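You operate a simulated robot arm through the tools that you are given. There is no shell and no other tool. Be economical: measure what you need, move in short steps, check, and stop when the job is done.

Carry out the task below with a simulated robot arm. There is one attempt and no reset: what you move stays moved.

TASK
Take the extension bar and put it on top of the silver medium sleeve.

It is judged by the outcome, as a careful person would: the job done as asked, and still so three seconds after it is handed in. It fails if anything else is knocked over, pushed out of place, dropped, spilled or broken.

THE ROBOT
A 7-joint arm with a two-finger parallel gripper, fixed in place. Base frame: the origin is at the foot of the arm, x ahead of it, y to its left, z up; the work surface is at about z = 0. Readings come in m, degrees, newtons and seconds.
With the tool pointing down near the work surface it reaches from about 0.22 to 0.58 m from the base axis. Its first joint turns from -66.0 to 66.0 degrees. Payload 2.5 kg.
The TCP is the grasp point between the finger pads, 0.023 m short of the fingertips. In the tool frame z runs along the fingers and y along their closing line. The gripper opens to 0.094 m. The fingers are 0.038 m wide and 0.01 m thick; the gripper's body (0.054 by 0.096 m) begins 0.039 m behind the TCP.
Orientation is that of the tool frame in the base frame, as [roll, pitch, yaw] about the fixed x, y, z axes, in that order (R = Rz(yaw) Ry(pitch) Rx(roll)). With the fingers straight down and closing along the base's y, the tool's x points along the base's -x, its y along +y and its z along -z.

THE INTERFACE
- The arm moves only by the tool send_rows. Its argument "targets" is a list of rows, each a list of 7 numbers: the turn, a rotation vector about the tool's x, y, z in degrees, then the shift along the tool's x, y, z in m, then the finger opening in m, from 0 to 0.094. In form: [[rx, ry, rz, dx, dy, dz, jaw], ...]. A call has 1 to 10 rows; each row shifts and turns the commanded pose from where the row before left it, along the tool's axes as they then stand. A row lasts 0.2 s, in which the tool goes at most 0.05 m and 8.6 degrees; a call with a longer step from one row to the next is refused whole, and so is a gripper value outside its range. A pose out of reach is approached as far as the arm can. The call stops where the force on the tool passes 40 N (or 10 N more than at its start, if that is more) or the arm is blocked; 0.2 s more then pass. Each finger travels about 0.108 m/s and halts on what it meets, pressing with about 43 N; the grip force reading is that of the motor and also rises with nothing between the fingers. The clock runs only during rows and for 0.2 s after the last one: add rows that do not move to give the fingers time. It gives the time, the measured TCP pose, the force on the tool (base axes), the opening and the grip force at its end, in the units of the frame above (readings bear some noise).
- Cameras (640 x 400 px; columns grow to the right, rows downward): "scene" is fixed at [0.1252, -0.4206, 0.5278]; the picture's right is [0.74, -0.67, 0.00], its down [-0.48, -0.53, -0.70] and it looks along [0.47, 0.52, -0.71] (base axes); focal length 251 px, centre (320, 200). "wrist" rides on the gripper at [0.086, 0.016, -0.074] in the tool frame; the picture's right is [-0.18, 0.98, 0.00], its down [-0.58, -0.11, -0.81] and it looks along [-0.79, -0.15, 0.59] (tool axes); focal length 243 px, centre (320, 200). There is no depth. A picture from a camera that has moved, and an enlarged one, comes with that camera's place and axes in the base frame and with its lens.
- grab_frame(camera): a new picture of that camera. No time passes.
- zoom(camera, box): a new picture of the part [left, top, right, bottom] of that camera's present view, enlarged. No time passes.
- hand_in(): hands the job in; it is judged then, once.

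Work in short steps. Places have to be worked out from the pictures, the camera data and where the tool is seen: move nearer, look again, correct. Check each grasp and each placing, and mend what went wrong. You have 90 turns and 46 pictures in all, those below and enlarged ones among them. Open the gripper and draw the arm clear of the work before you hand the job in, unless the task says otherwise; then end with one line.

The tools are called after ">>>" by a JSON object that holds its "api" and its "payload". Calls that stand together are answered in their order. send_rows: Moves the arm, as the interface text tells. Its arguments: {"type":"object","properties":{"targets":{"type":"array","items":{"type":"array","items":{"type":"number"}}}},"required":["targets"]} The other tools are called the same way: grab_frame (camera) takes a picture; zoom (camera, box) takes an enlarged picture of a part of a camera's view; hand_in () hands the job in.

At the start:

```text
time_s: 0.0
position: [0.38, -0.161, 0.3172]
tool_rot: [180.0, 0.0, 179.9]
ft_force: [0.5, 0.3, 0.0]
gripper_width: 0.094
grasp_force: 0.1
```

scene: 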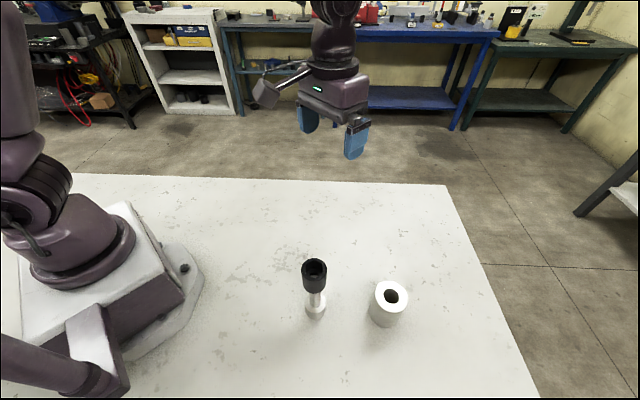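
wrist: 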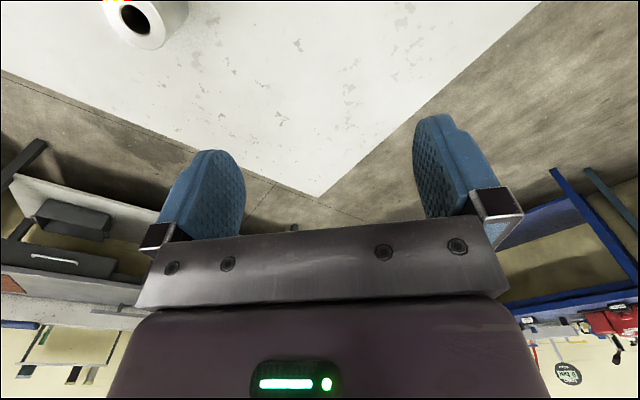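

The scene shows a standing bar with a black head and a silver sleeve with a hole. I zoom to measure both.

>>> {"api": "zoom", "payload": {"camera": "scene", "box": [260, 240, 440, 352]}}

```text
3.56 times, centred on (350, 296) of scene
camera zoom: at [0.1252, -0.4206, 0.5278], right [0.74, -0.67, 0.0], down [-0.48, -0.53, -0.7], along [0.47, 0.52, -0.71], focal length 892 px, centre (213, -141)
```

zoom: 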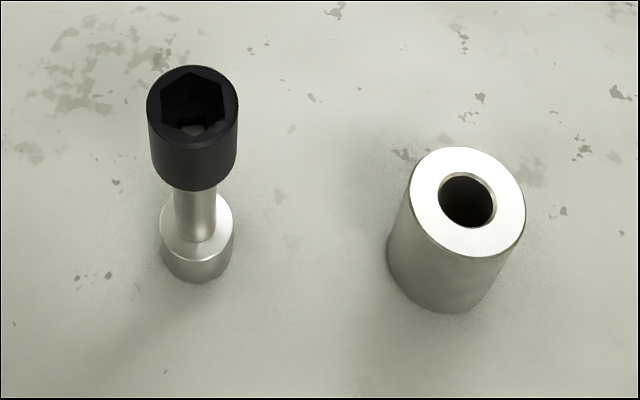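

The bar stands near (0.25,-0.265), its head at about z 0.12–0.16. The sleeve is near (0.355,-0.366) and about 0.08 tall. I turn the tool to face outward along that azimuth and move back for a wrist view.

>>> {"api": "send_rows", "payload": {"targets": [[0, 0, 7.67, 0, 0, 0.012, 0.094], [0, 0, 7.67, 0, 0, 0.012, 0.094], [0, 0, 7.67, 0, 0, 0.012, 0.094], [0, 0, 7.67, 0, 0, 0.012, 0.094], [0, 0, 7.67, 0, 0, 0.012, 0.094], [0, 0, 7.67, 0, 0, 0.012, 0.094], [0, 0, 0, 0.02, -0.04, 0, 0.094], [0, 0, 0, 0.02, -0.04, 0, 0.094], [0, 0, 0, 0.02, -0.04, 0, 0.094], [0, 0, 0, 0.02, -0.04, 0, 0.094]]}}

>>> {"api": "grab_frame", "payload": {"camera": "wrist"}}

>>> {"api": "grab_frame", "payload": {"camera": "scene"}}

```text
time_s: 2.2
position: [0.2124, -0.2161, 0.2447]
tool_rot: [-180.0, 0.0, 134.1]
ft_force: [0.3, 0.0, -0.2]
gripper_width: 0.094
grasp_force: 0.2
```

```text
42 pictures are left
camera wrist: at [0.165, -0.1426, 0.3195], right [0.83, 0.55, 0.0], down [0.33, -0.49, 0.81], along [0.44, -0.67, -0.59], focal length 243 px, centre (320, 200)
```

wrist: 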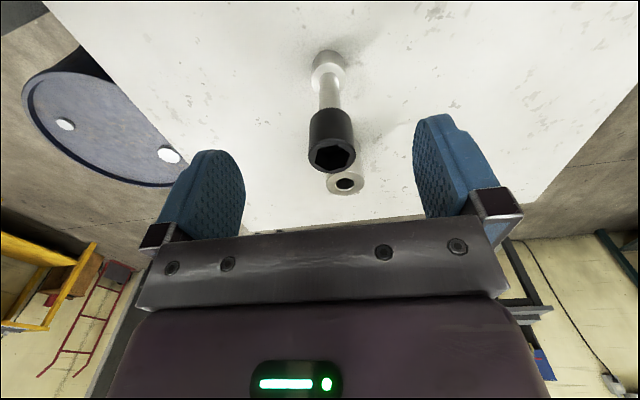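

```text
41 pictures are left
```

scene: 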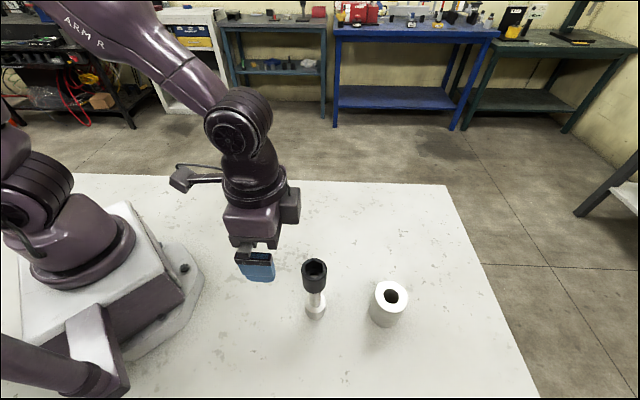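

>>> {"api": "zoom", "payload": {"camera": "wrist", "box": [250, 30, 420, 210]}}

```text
2.22 times, centred on (335, 120) of wrist
camera zoom: at [0.165, -0.1426, 0.3195], right [0.83, 0.55, 0.0], down [0.33, -0.49, 0.81], along [0.44, -0.67, -0.59], focal length 539 px, centre (287, 378)
```

zoom: 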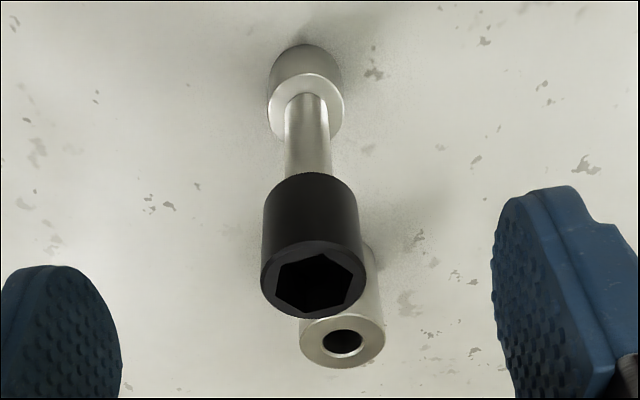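

Both views agree: bar at (0.255,-0.263), sleeve at (0.354,-0.362) with its top near 0.075. I move over the bar and down to about z 0.19, then check the alignment.

>>> {"api": "send_rows", "payload": {"targets": [[0, 0, 0, -0.0317, -0.001, 0, 0.094], [0, 0, 0, -0.0317, -0.001, 0, 0.094], [0, 0, 0, 0, 0, 0.025, 0.094], [0, 0, 0, 0, 0, 0.025, 0.094], [0, 0, 0, 0, 0, 0, 0.094]]}}

>>> {"api": "grab_frame", "payload": {"camera": "wrist"}}

>>> {"api": "zoom", "payload": {"camera": "scene", "box": [220, 200, 420, 325]}}

```text
time_s: 3.4
position: [0.2528, -0.262, 0.1962]
tool_rot: [180.0, 0.0, 134.0]
ft_force: [-0.1, 0.5, -1.9]
gripper_width: 0.0941
grasp_force: 0.0
```

```text
39 pictures are left
camera wrist: at [0.2053, -0.1882, 0.2706], right [0.83, 0.55, 0.0], down [0.33, -0.49, 0.81], along [0.44, -0.67, -0.59], focal length 243 px, centre (320, 200)
```

wrist: 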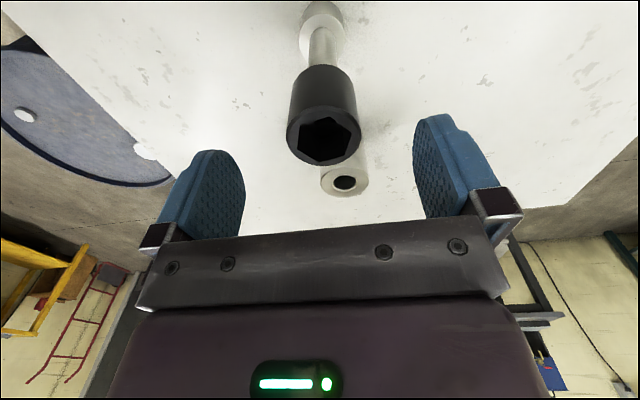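

```text
3.20 times, centred on (320, 262) of scene
camera zoom: at [0.1252, -0.4206, 0.5278], right [0.74, -0.67, 0.0], down [-0.48, -0.53, -0.7], along [0.47, 0.52, -0.71], focal length 803 px, centre (320, 0)
```

zoom: 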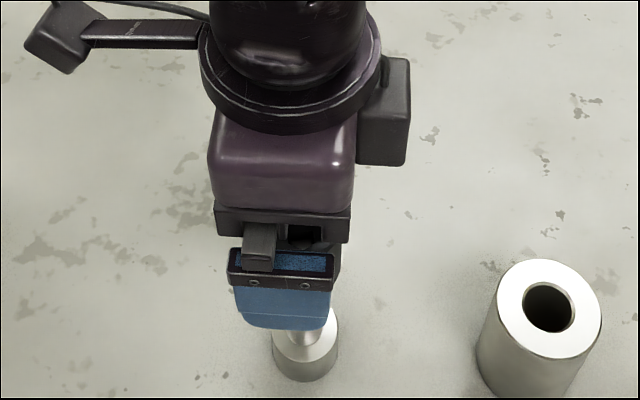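

The bar is centred to within 3 mm. I apply that small correction and lower to z 0.133, where the pads surround the head and the palm still clears it.

>>> {"api": "send_rows", "payload": {"targets": [[0, 0, 0, -0.002, 0.002, 0.02, 0.094], [0, 0, 0, 0, 0, 0.022, 0.094], [0, 0, 0, 0, 0, 0.021, 0.094], [0, 0, 0, 0, 0, 0, 0.094]]}}

>>> {"api": "grab_frame", "payload": {"camera": "wrist"}}

>>> {"api": "zoom", "payload": {"camera": "scene", "box": [220, 220, 420, 345]}}

```text
time_s: 4.4
position: [0.2559, -0.2632, 0.1334]
tool_rot: [180.0, 0.0, 134.0]
ft_force: [-0.1, -0.7, -0.6]
gripper_width: 0.0944
grasp_force: 0.1
```

```text
37 pictures are left
camera wrist: at [0.2096, -0.1896, 0.2076], right [0.83, 0.55, 0.0], down [0.33, -0.49, 0.81], along [0.44, -0.67, -0.59], focal length 243 px, centre (320, 200)
```

wrist: 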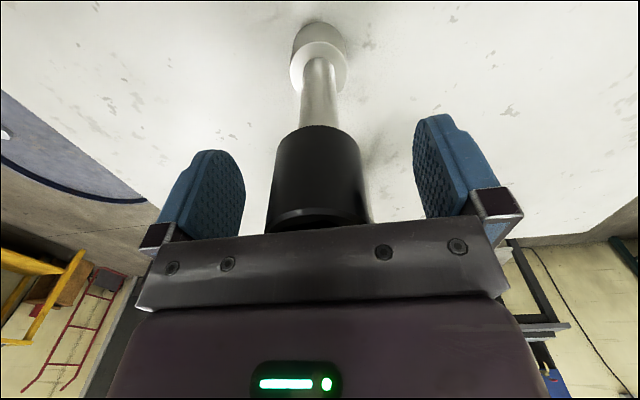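

```text
3.20 times, centred on (320, 282) of scene
camera zoom: at [0.1252, -0.4206, 0.5278], right [0.74, -0.67, 0.0], down [-0.48, -0.53, -0.7], along [0.47, 0.52, -0.71], focal length 803 px, centre (320, -64)
```

zoom: 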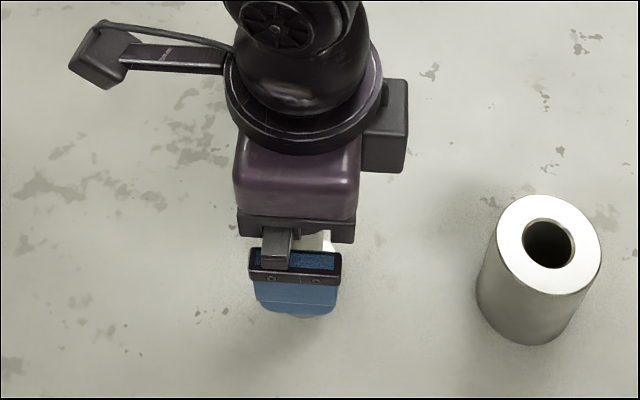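

The head sits between the pads with the palm clear, so I close slowly and read the opening.

>>> {"api": "send_rows", "payload": {"targets": [[0, 0, 0, 0, 0, 0, 0.08], [0, 0, 0, 0, 0, 0, 0.07], [0, 0, 0, 0, 0, 0, 0.06], [0, 0, 0, 0, 0, 0, 0.052], [0, 0, 0, 0, 0, 0, 0.046], [0, 0, 0, 0, 0, 0, 0.04], [0, 0, 0, 0, 0, 0, 0.03], [0, 0, 0, 0, 0, 0, 0.02], [0, 0, 0, 0, 0, 0, 0.02]]}}

>>> {"api": "grab_frame", "payload": {"camera": "wrist"}}

```text
time_s: 6.4
position: [0.2559, -0.2627, 0.1333]
tool_rot: [-180.0, 0.1, 134.0]
ft_force: [-0.7, -0.4, 0.5]
gripper_width: 0.0408
grasp_force: 43.1
```

```text
35 pictures are left
camera wrist: at [0.2095, -0.1896, 0.2079], right [0.83, 0.55, 0.0], down [0.33, -0.49, 0.81], along [0.44, -0.67, -0.59], focal length 243 px, centre (320, 200)
```

wrist: 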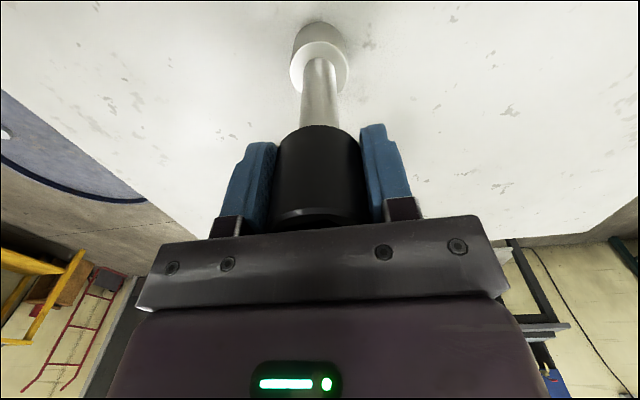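

The head is gripped firmly at 0.041 m. I lift only 6 mm to see whether the bar comes with the head or the head is loose.

>>> {"api": "send_rows", "payload": {"targets": [[0, 0, 0, 0, 0, -0.003, 0.02], [0, 0, 0, 0, 0, -0.003, 0.02], [0, 0, 0, 0, 0, 0, 0.02]]}}

>>> {"api": "grab_frame", "payload": {"camera": "wrist"}}

>>> {"api": "zoom", "payload": {"camera": "wrist", "box": [240, 0, 400, 160]}}

```text
time_s: 7.2
position: [0.2554, -0.2629, 0.139]
tool_rot: [-180.0, 0.1, 134.0]
ft_force: [-0.5, -0.7, -3.7]
gripper_width: 0.0411
grasp_force: 42.8
```

```text
34 pictures are left
camera wrist: at [0.2095, -0.1892, 0.2143], right [0.83, 0.55, 0.0], down [0.33, -0.49, 0.81], along [0.44, -0.67, -0.59], focal length 243 px, centre (320, 200)
```

wrist: 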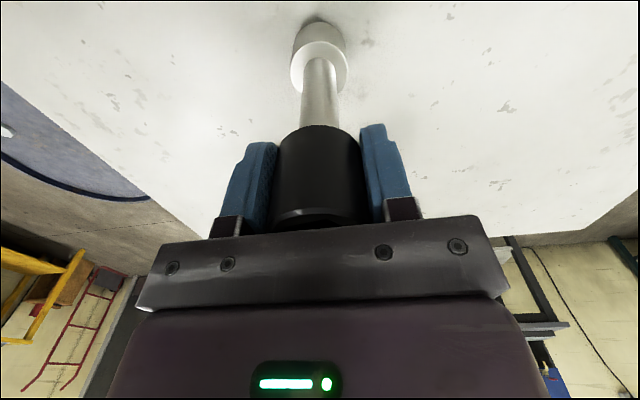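

```text
2.50 times, centred on (320, 80) of wrist
camera zoom: at [0.2095, -0.1892, 0.2143], right [0.83, 0.55, 0.0], down [0.33, -0.49, 0.81], along [0.44, -0.67, -0.59], focal length 606 px, centre (320, 500)
```

zoom: 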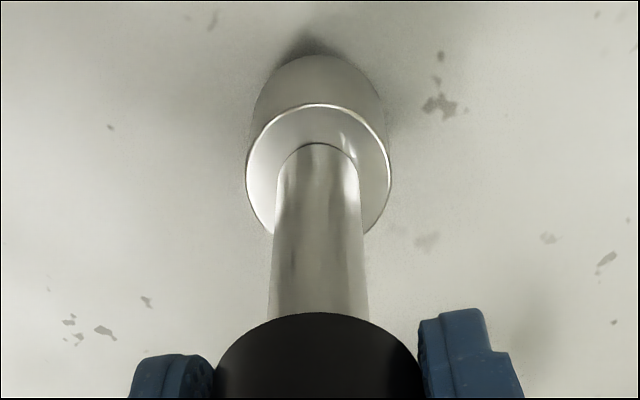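

The base stayed fixed in the wrist view while the table moved, and about 4 N of load appeared, so the whole bar lifts as one. I raise it clear of the sleeve's top.

>>> {"api": "send_rows", "payload": {"targets": [[0, 0, 0, 0, 0, -0.025, 0.02], [0, 0, 0, 0, 0, -0.025, 0.02], [0, 0, 0, 0, 0, -0.025, 0.02], [0, 0, 0, 0, 0, -0.025, 0.02], [0, 0, 0, 0, 0, -0.02, 0.02], [0, 0, 0, 0, 0, 0, 0.02]]}}

>>> {"api": "zoom", "payload": {"camera": "scene", "box": [220, 180, 440, 340]}}

```text
time_s: 8.6
position: [0.2567, -0.2603, 0.2593]
tool_rot: [180.0, -0.1, 134.0]
ft_force: [0.0, -0.6, -2.8]
gripper_width: 0.0408
grasp_force: 43.2
```

```text
2.50 times, centred on (330, 260) of scene
camera zoom: at [0.1252, -0.4206, 0.5278], right [0.74, -0.67, 0.0], down [-0.48, -0.53, -0.7], along [0.47, 0.52, -0.71], focal length 627 px, centre (295, 50)
```

zoom: 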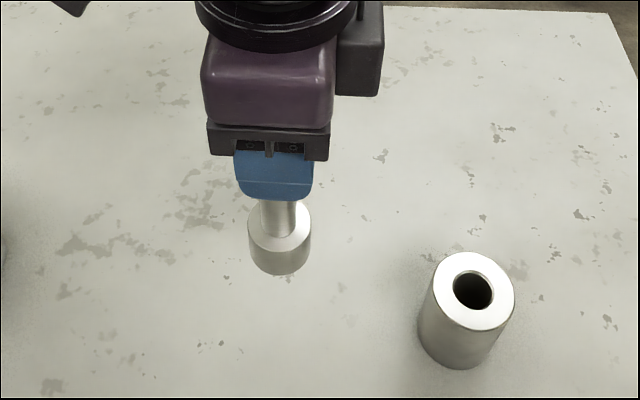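

The bar hangs straight and centred under the TCP, with its bottom at z≈0.126. I move it over the sleeve.

>>> {"api": "send_rows", "payload": {"targets": [[0, 0, 0, -0.0235, 0, 0, 0.02], [0, 0, 0, -0.0235, 0, 0, 0.02], [0, 0, 0, -0.0235, 0, 0, 0.02], [0, 0, 0, -0.0235, 0, 0, 0.02], [0, 0, 0, -0.0235, 0, 0, 0.02], [0, 0, 0, -0.0235, 0, 0, 0.02], [0, 0, 0, 0, 0, 0.015, 0.02], [0, 0, 0, 0, 0, 0, 0.02], [0, 0, 0, 0, 0, 0, 0.02]]}}

>>> {"api": "zoom", "payload": {"camera": "scene", "box": [320, 220, 480, 340]}}

>>> {"api": "zoom", "payload": {"camera": "wrist", "box": [240, 0, 400, 160]}}

```text
time_s: 10.6
position: [0.3527, -0.3626, 0.2437]
tool_rot: [179.9, 0.0, 133.9]
ft_force: [-0.1, -1.0, -3.9]
gripper_width: 0.0411
grasp_force: 42.9
```

```text
3.33 times, centred on (400, 280) of scene
camera zoom: at [0.1252, -0.4206, 0.5278], right [0.74, -0.67, 0.0], down [-0.48, -0.53, -0.7], along [0.47, 0.52, -0.71], focal length 836 px, centre (53, -67)
```

zoom: 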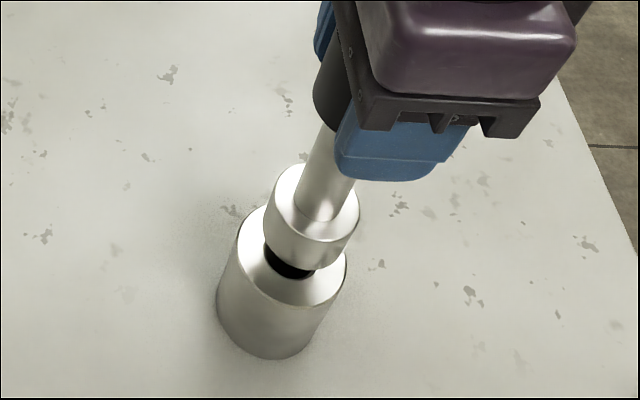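

```text
2.50 times, centred on (320, 80) of wrist
camera zoom: at [0.3069, -0.2897, 0.3173], right [0.83, 0.55, 0.0], down [0.33, -0.49, 0.81], along [0.44, -0.67, -0.59], focal length 606 px, centre (320, 500)
```

zoom: 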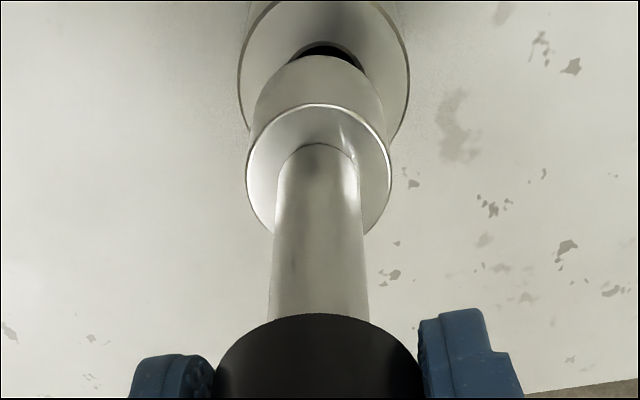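

Compared with the sleeve, the bar is about 1.5 mm off sideways, so I correct that and lower most of the 35 mm gap before checking again.

>>> {"api": "send_rows", "payload": {"targets": [[0, 0, 0, 0, 0.0015, 0.01, 0.02], [0, 0, 0, 0, 0, 0.01, 0.02], [0, 0, 0, 0, 0, 0.006, 0.02], [0, 0, 0, 0, 0, 0, 0.02], [0, 0, 0, 0, 0, 0, 0.02]]}}

>>> {"api": "zoom", "payload": {"camera": "scene", "box": [320, 220, 480, 340]}}

>>> {"api": "zoom", "payload": {"camera": "wrist", "box": [240, 0, 400, 160]}}

```text
time_s: 11.8
position: [0.3539, -0.3612, 0.2169]
tool_rot: [180.0, -0.1, 133.9]
ft_force: [0.2, 0.0, -4.1]
gripper_width: 0.0409
grasp_force: 43.0
```

```text
3.33 times, centred on (400, 280) of scene
camera zoom: at [0.1252, -0.4206, 0.5278], right [0.74, -0.67, 0.0], down [-0.48, -0.53, -0.7], along [0.47, 0.52, -0.71], focal length 836 px, centre (53, -67)
```

zoom: 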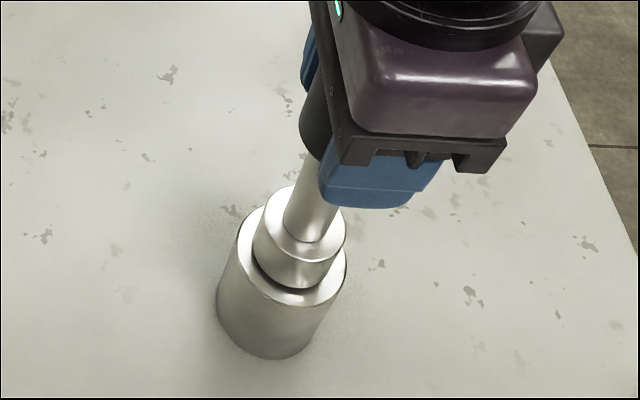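

```text
2.50 times, centred on (320, 80) of wrist
camera zoom: at [0.3075, -0.2885, 0.2916], right [0.83, 0.55, 0.0], down [0.33, -0.49, 0.81], along [0.44, -0.67, -0.59], focal length 606 px, centre (320, 500)
```

zoom: 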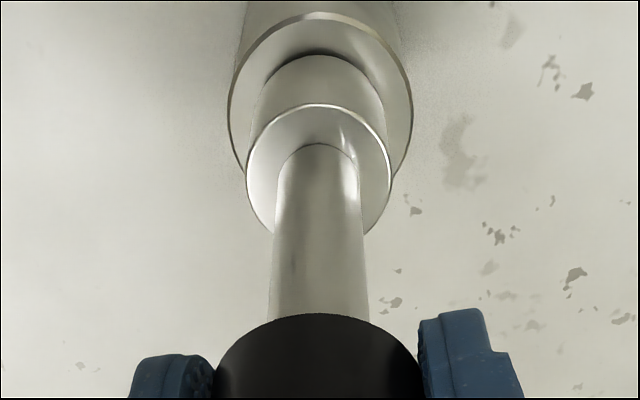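

Sideways alignment looks good, with about 9 mm left. I lower 6 mm more and recheck the radial alignment.

>>> {"api": "send_rows", "payload": {"targets": [[0, 0, 0, 0, 0, 0.003, 0.02], [0, 0, 0, 0, 0, 0.003, 0.02], [0, 0, 0, 0, 0, 0, 0.02]]}}

>>> {"api": "zoom", "payload": {"camera": "scene", "box": [360, 255, 420, 315]}}

>>> {"api": "zoom", "payload": {"camera": "wrist", "box": [240, 0, 400, 160]}}

```text
time_s: 12.6
position: [0.3546, -0.3621, 0.2126]
tool_rot: [-180.0, 0.2, 134.0]
ft_force: [-0.8, 0.5, 8.6]
gripper_width: 0.041
grasp_force: 42.9
```

```text
6.67 times, centred on (390, 285) of scene
camera zoom: at [0.1252, -0.4206, 0.5278], right [0.74, -0.67, 0.0], down [-0.48, -0.53, -0.7], along [0.47, 0.52, -0.71], focal length 1672 px, centre (-147, -367)
```

zoom: 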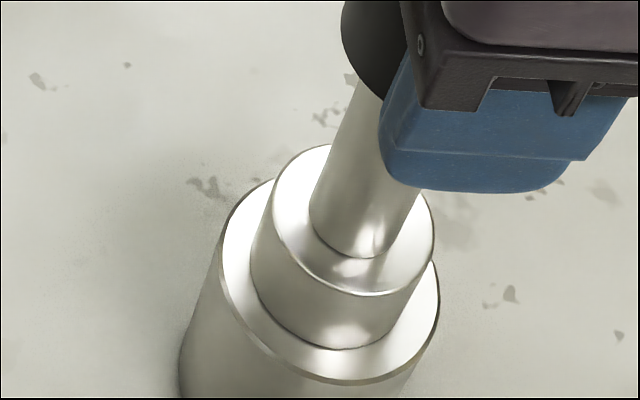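

```text
2.50 times, centred on (320, 80) of wrist
camera zoom: at [0.3076, -0.2884, 0.287], right [0.83, 0.55, 0.0], down [0.32, -0.49, 0.81], along [0.45, -0.67, -0.59], focal length 606 px, centre (320, 500)
```

zoom: 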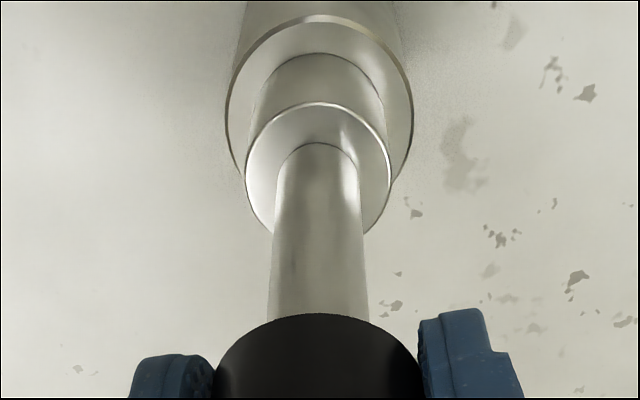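

The force flipped to +8.6 N, so the bar rests flat and nearly centred on the sleeve. I ease off 1.5 mm of commanded press before releasing.

>>> {"api": "send_rows", "payload": {"targets": [[0, 0, 0, 0, 0, -0.0013, 0.02], [0, 0, 0, 0, 0, 0, 0.02]]}}

```text
time_s: 13.2
position: [0.3546, -0.3615, 0.2143]
tool_rot: [180.0, 0.0, 134.0]
ft_force: [0.5, -0.4, 1.2]
gripper_width: 0.0407
grasp_force: 42.6
```

There is still light contact: the sleeve carries the weight plus about 1 N. I open slowly.

>>> {"api": "send_rows", "payload": {"targets": [[0, 0, 0, 0, 0, 0, 0.04], [0, 0, 0, 0, 0, 0, 0.044], [0, 0, 0, 0, 0, 0, 0.05], [0, 0, 0, 0, 0, 0, 0.06], [0, 0, 0, 0, 0, 0, 0.075], [0, 0, 0, 0, 0, 0, 0.092], [0, 0, 0, 0, 0, 0, 0.092]]}}

>>> {"api": "grab_frame", "payload": {"camera": "wrist"}}

>>> {"api": "zoom", "payload": {"camera": "scene", "box": [320, 220, 480, 340]}}

```text
time_s: 14.8
position: [0.3553, -0.3619, 0.2121]
tool_rot: [179.9, 0.0, 134.0]
ft_force: [0.0, -0.5, 0.2]
gripper_width: 0.092
grasp_force: 0.0
```

```text
25 pictures are left
camera wrist: at [0.308, -0.2885, 0.2876], right [0.83, 0.55, 0.0], down [0.33, -0.49, 0.81], along [0.44, -0.67, -0.59], focal length 243 px, centre (320, 200)
```

wrist: 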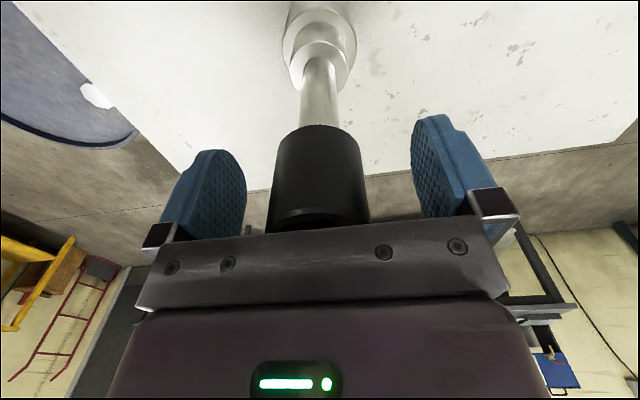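

```text
3.33 times, centred on (400, 280) of scene
camera zoom: at [0.1252, -0.4206, 0.5278], right [0.74, -0.67, 0.0], down [-0.48, -0.53, -0.7], along [0.47, 0.52, -0.71], focal length 836 px, centre (53, -67)
```

zoom: 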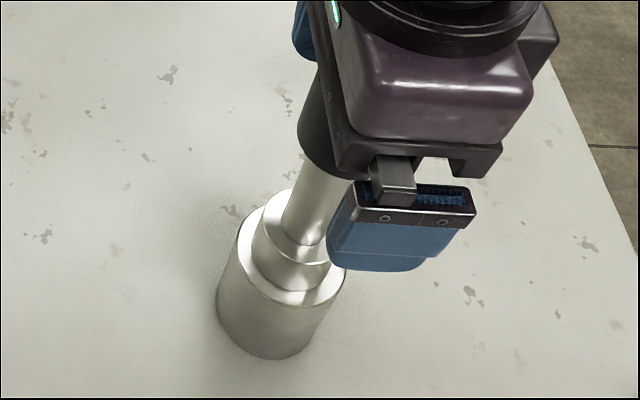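

The fingers are fully open and the bar stands upright on the sleeve. I raise the arm straight up, then draw it back toward the base.

>>> {"api": "send_rows", "payload": {"targets": [[0, 0, 0, 0, 0, -0.012, 0.092], [0, 0, 0, 0, 0, -0.02, 0.092], [0, 0, 0, 0, 0, -0.025, 0.092], [0, 0, 0, 0, 0, -0.03, 0.092], [0, 0, 0, 0, 0, -0.03, 0.092], [0, 0, 0, 0.03, 0, 0, 0.092], [0, 0, 0, 0.04, 0, 0, 0.092], [0, 0, 0, 0.04, 0, 0, 0.092], [0, 0, 0, 0.03, 0, 0, 0.092], [0, 0, 0, 0, 0, 0, 0.092]]}}

>>> {"api": "grab_frame", "payload": {"camera": "scene"}}

>>> {"api": "grab_frame", "payload": {"camera": "wrist"}}

```text
time_s: 17.0
position: [0.2576, -0.2632, 0.3285]
tool_rot: [-180.0, 0.0, 134.0]
ft_force: [0.1, -0.4, 0.8]
gripper_width: 0.0921
grasp_force: 0.1
```

```text
23 pictures are left
```

scene: 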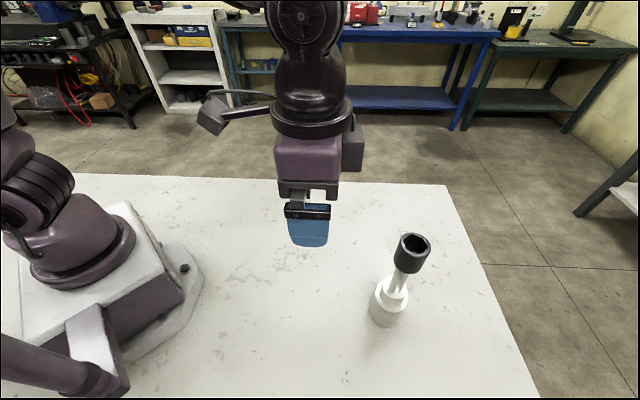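

```text
22 pictures are left
camera wrist: at [0.2102, -0.1892, 0.4038], right [0.83, 0.55, 0.0], down [0.33, -0.49, 0.81], along [0.44, -0.67, -0.59], focal length 243 px, centre (320, 200)
```

wrist: 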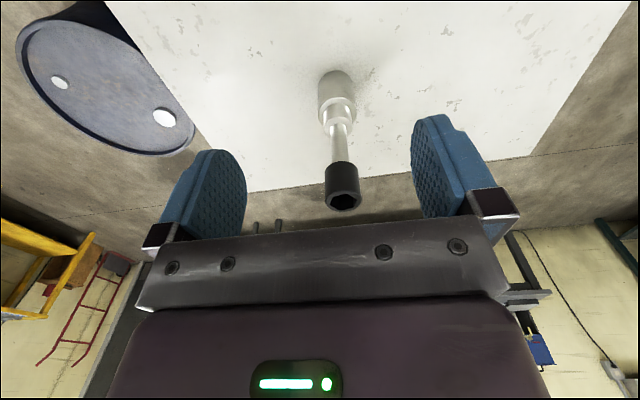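

The bar stands upright and steady on the sleeve, the sleeve has not moved, and the arm is clear, so I hand in.

>>> {"api": "hand_in", "payload": {}}

```text
The job is handed in.
```

The extension bar is standing upright on top of the silver medium sleeve, about centred; the sleeve wasn't moved, the gripper is open and the arm is clear.
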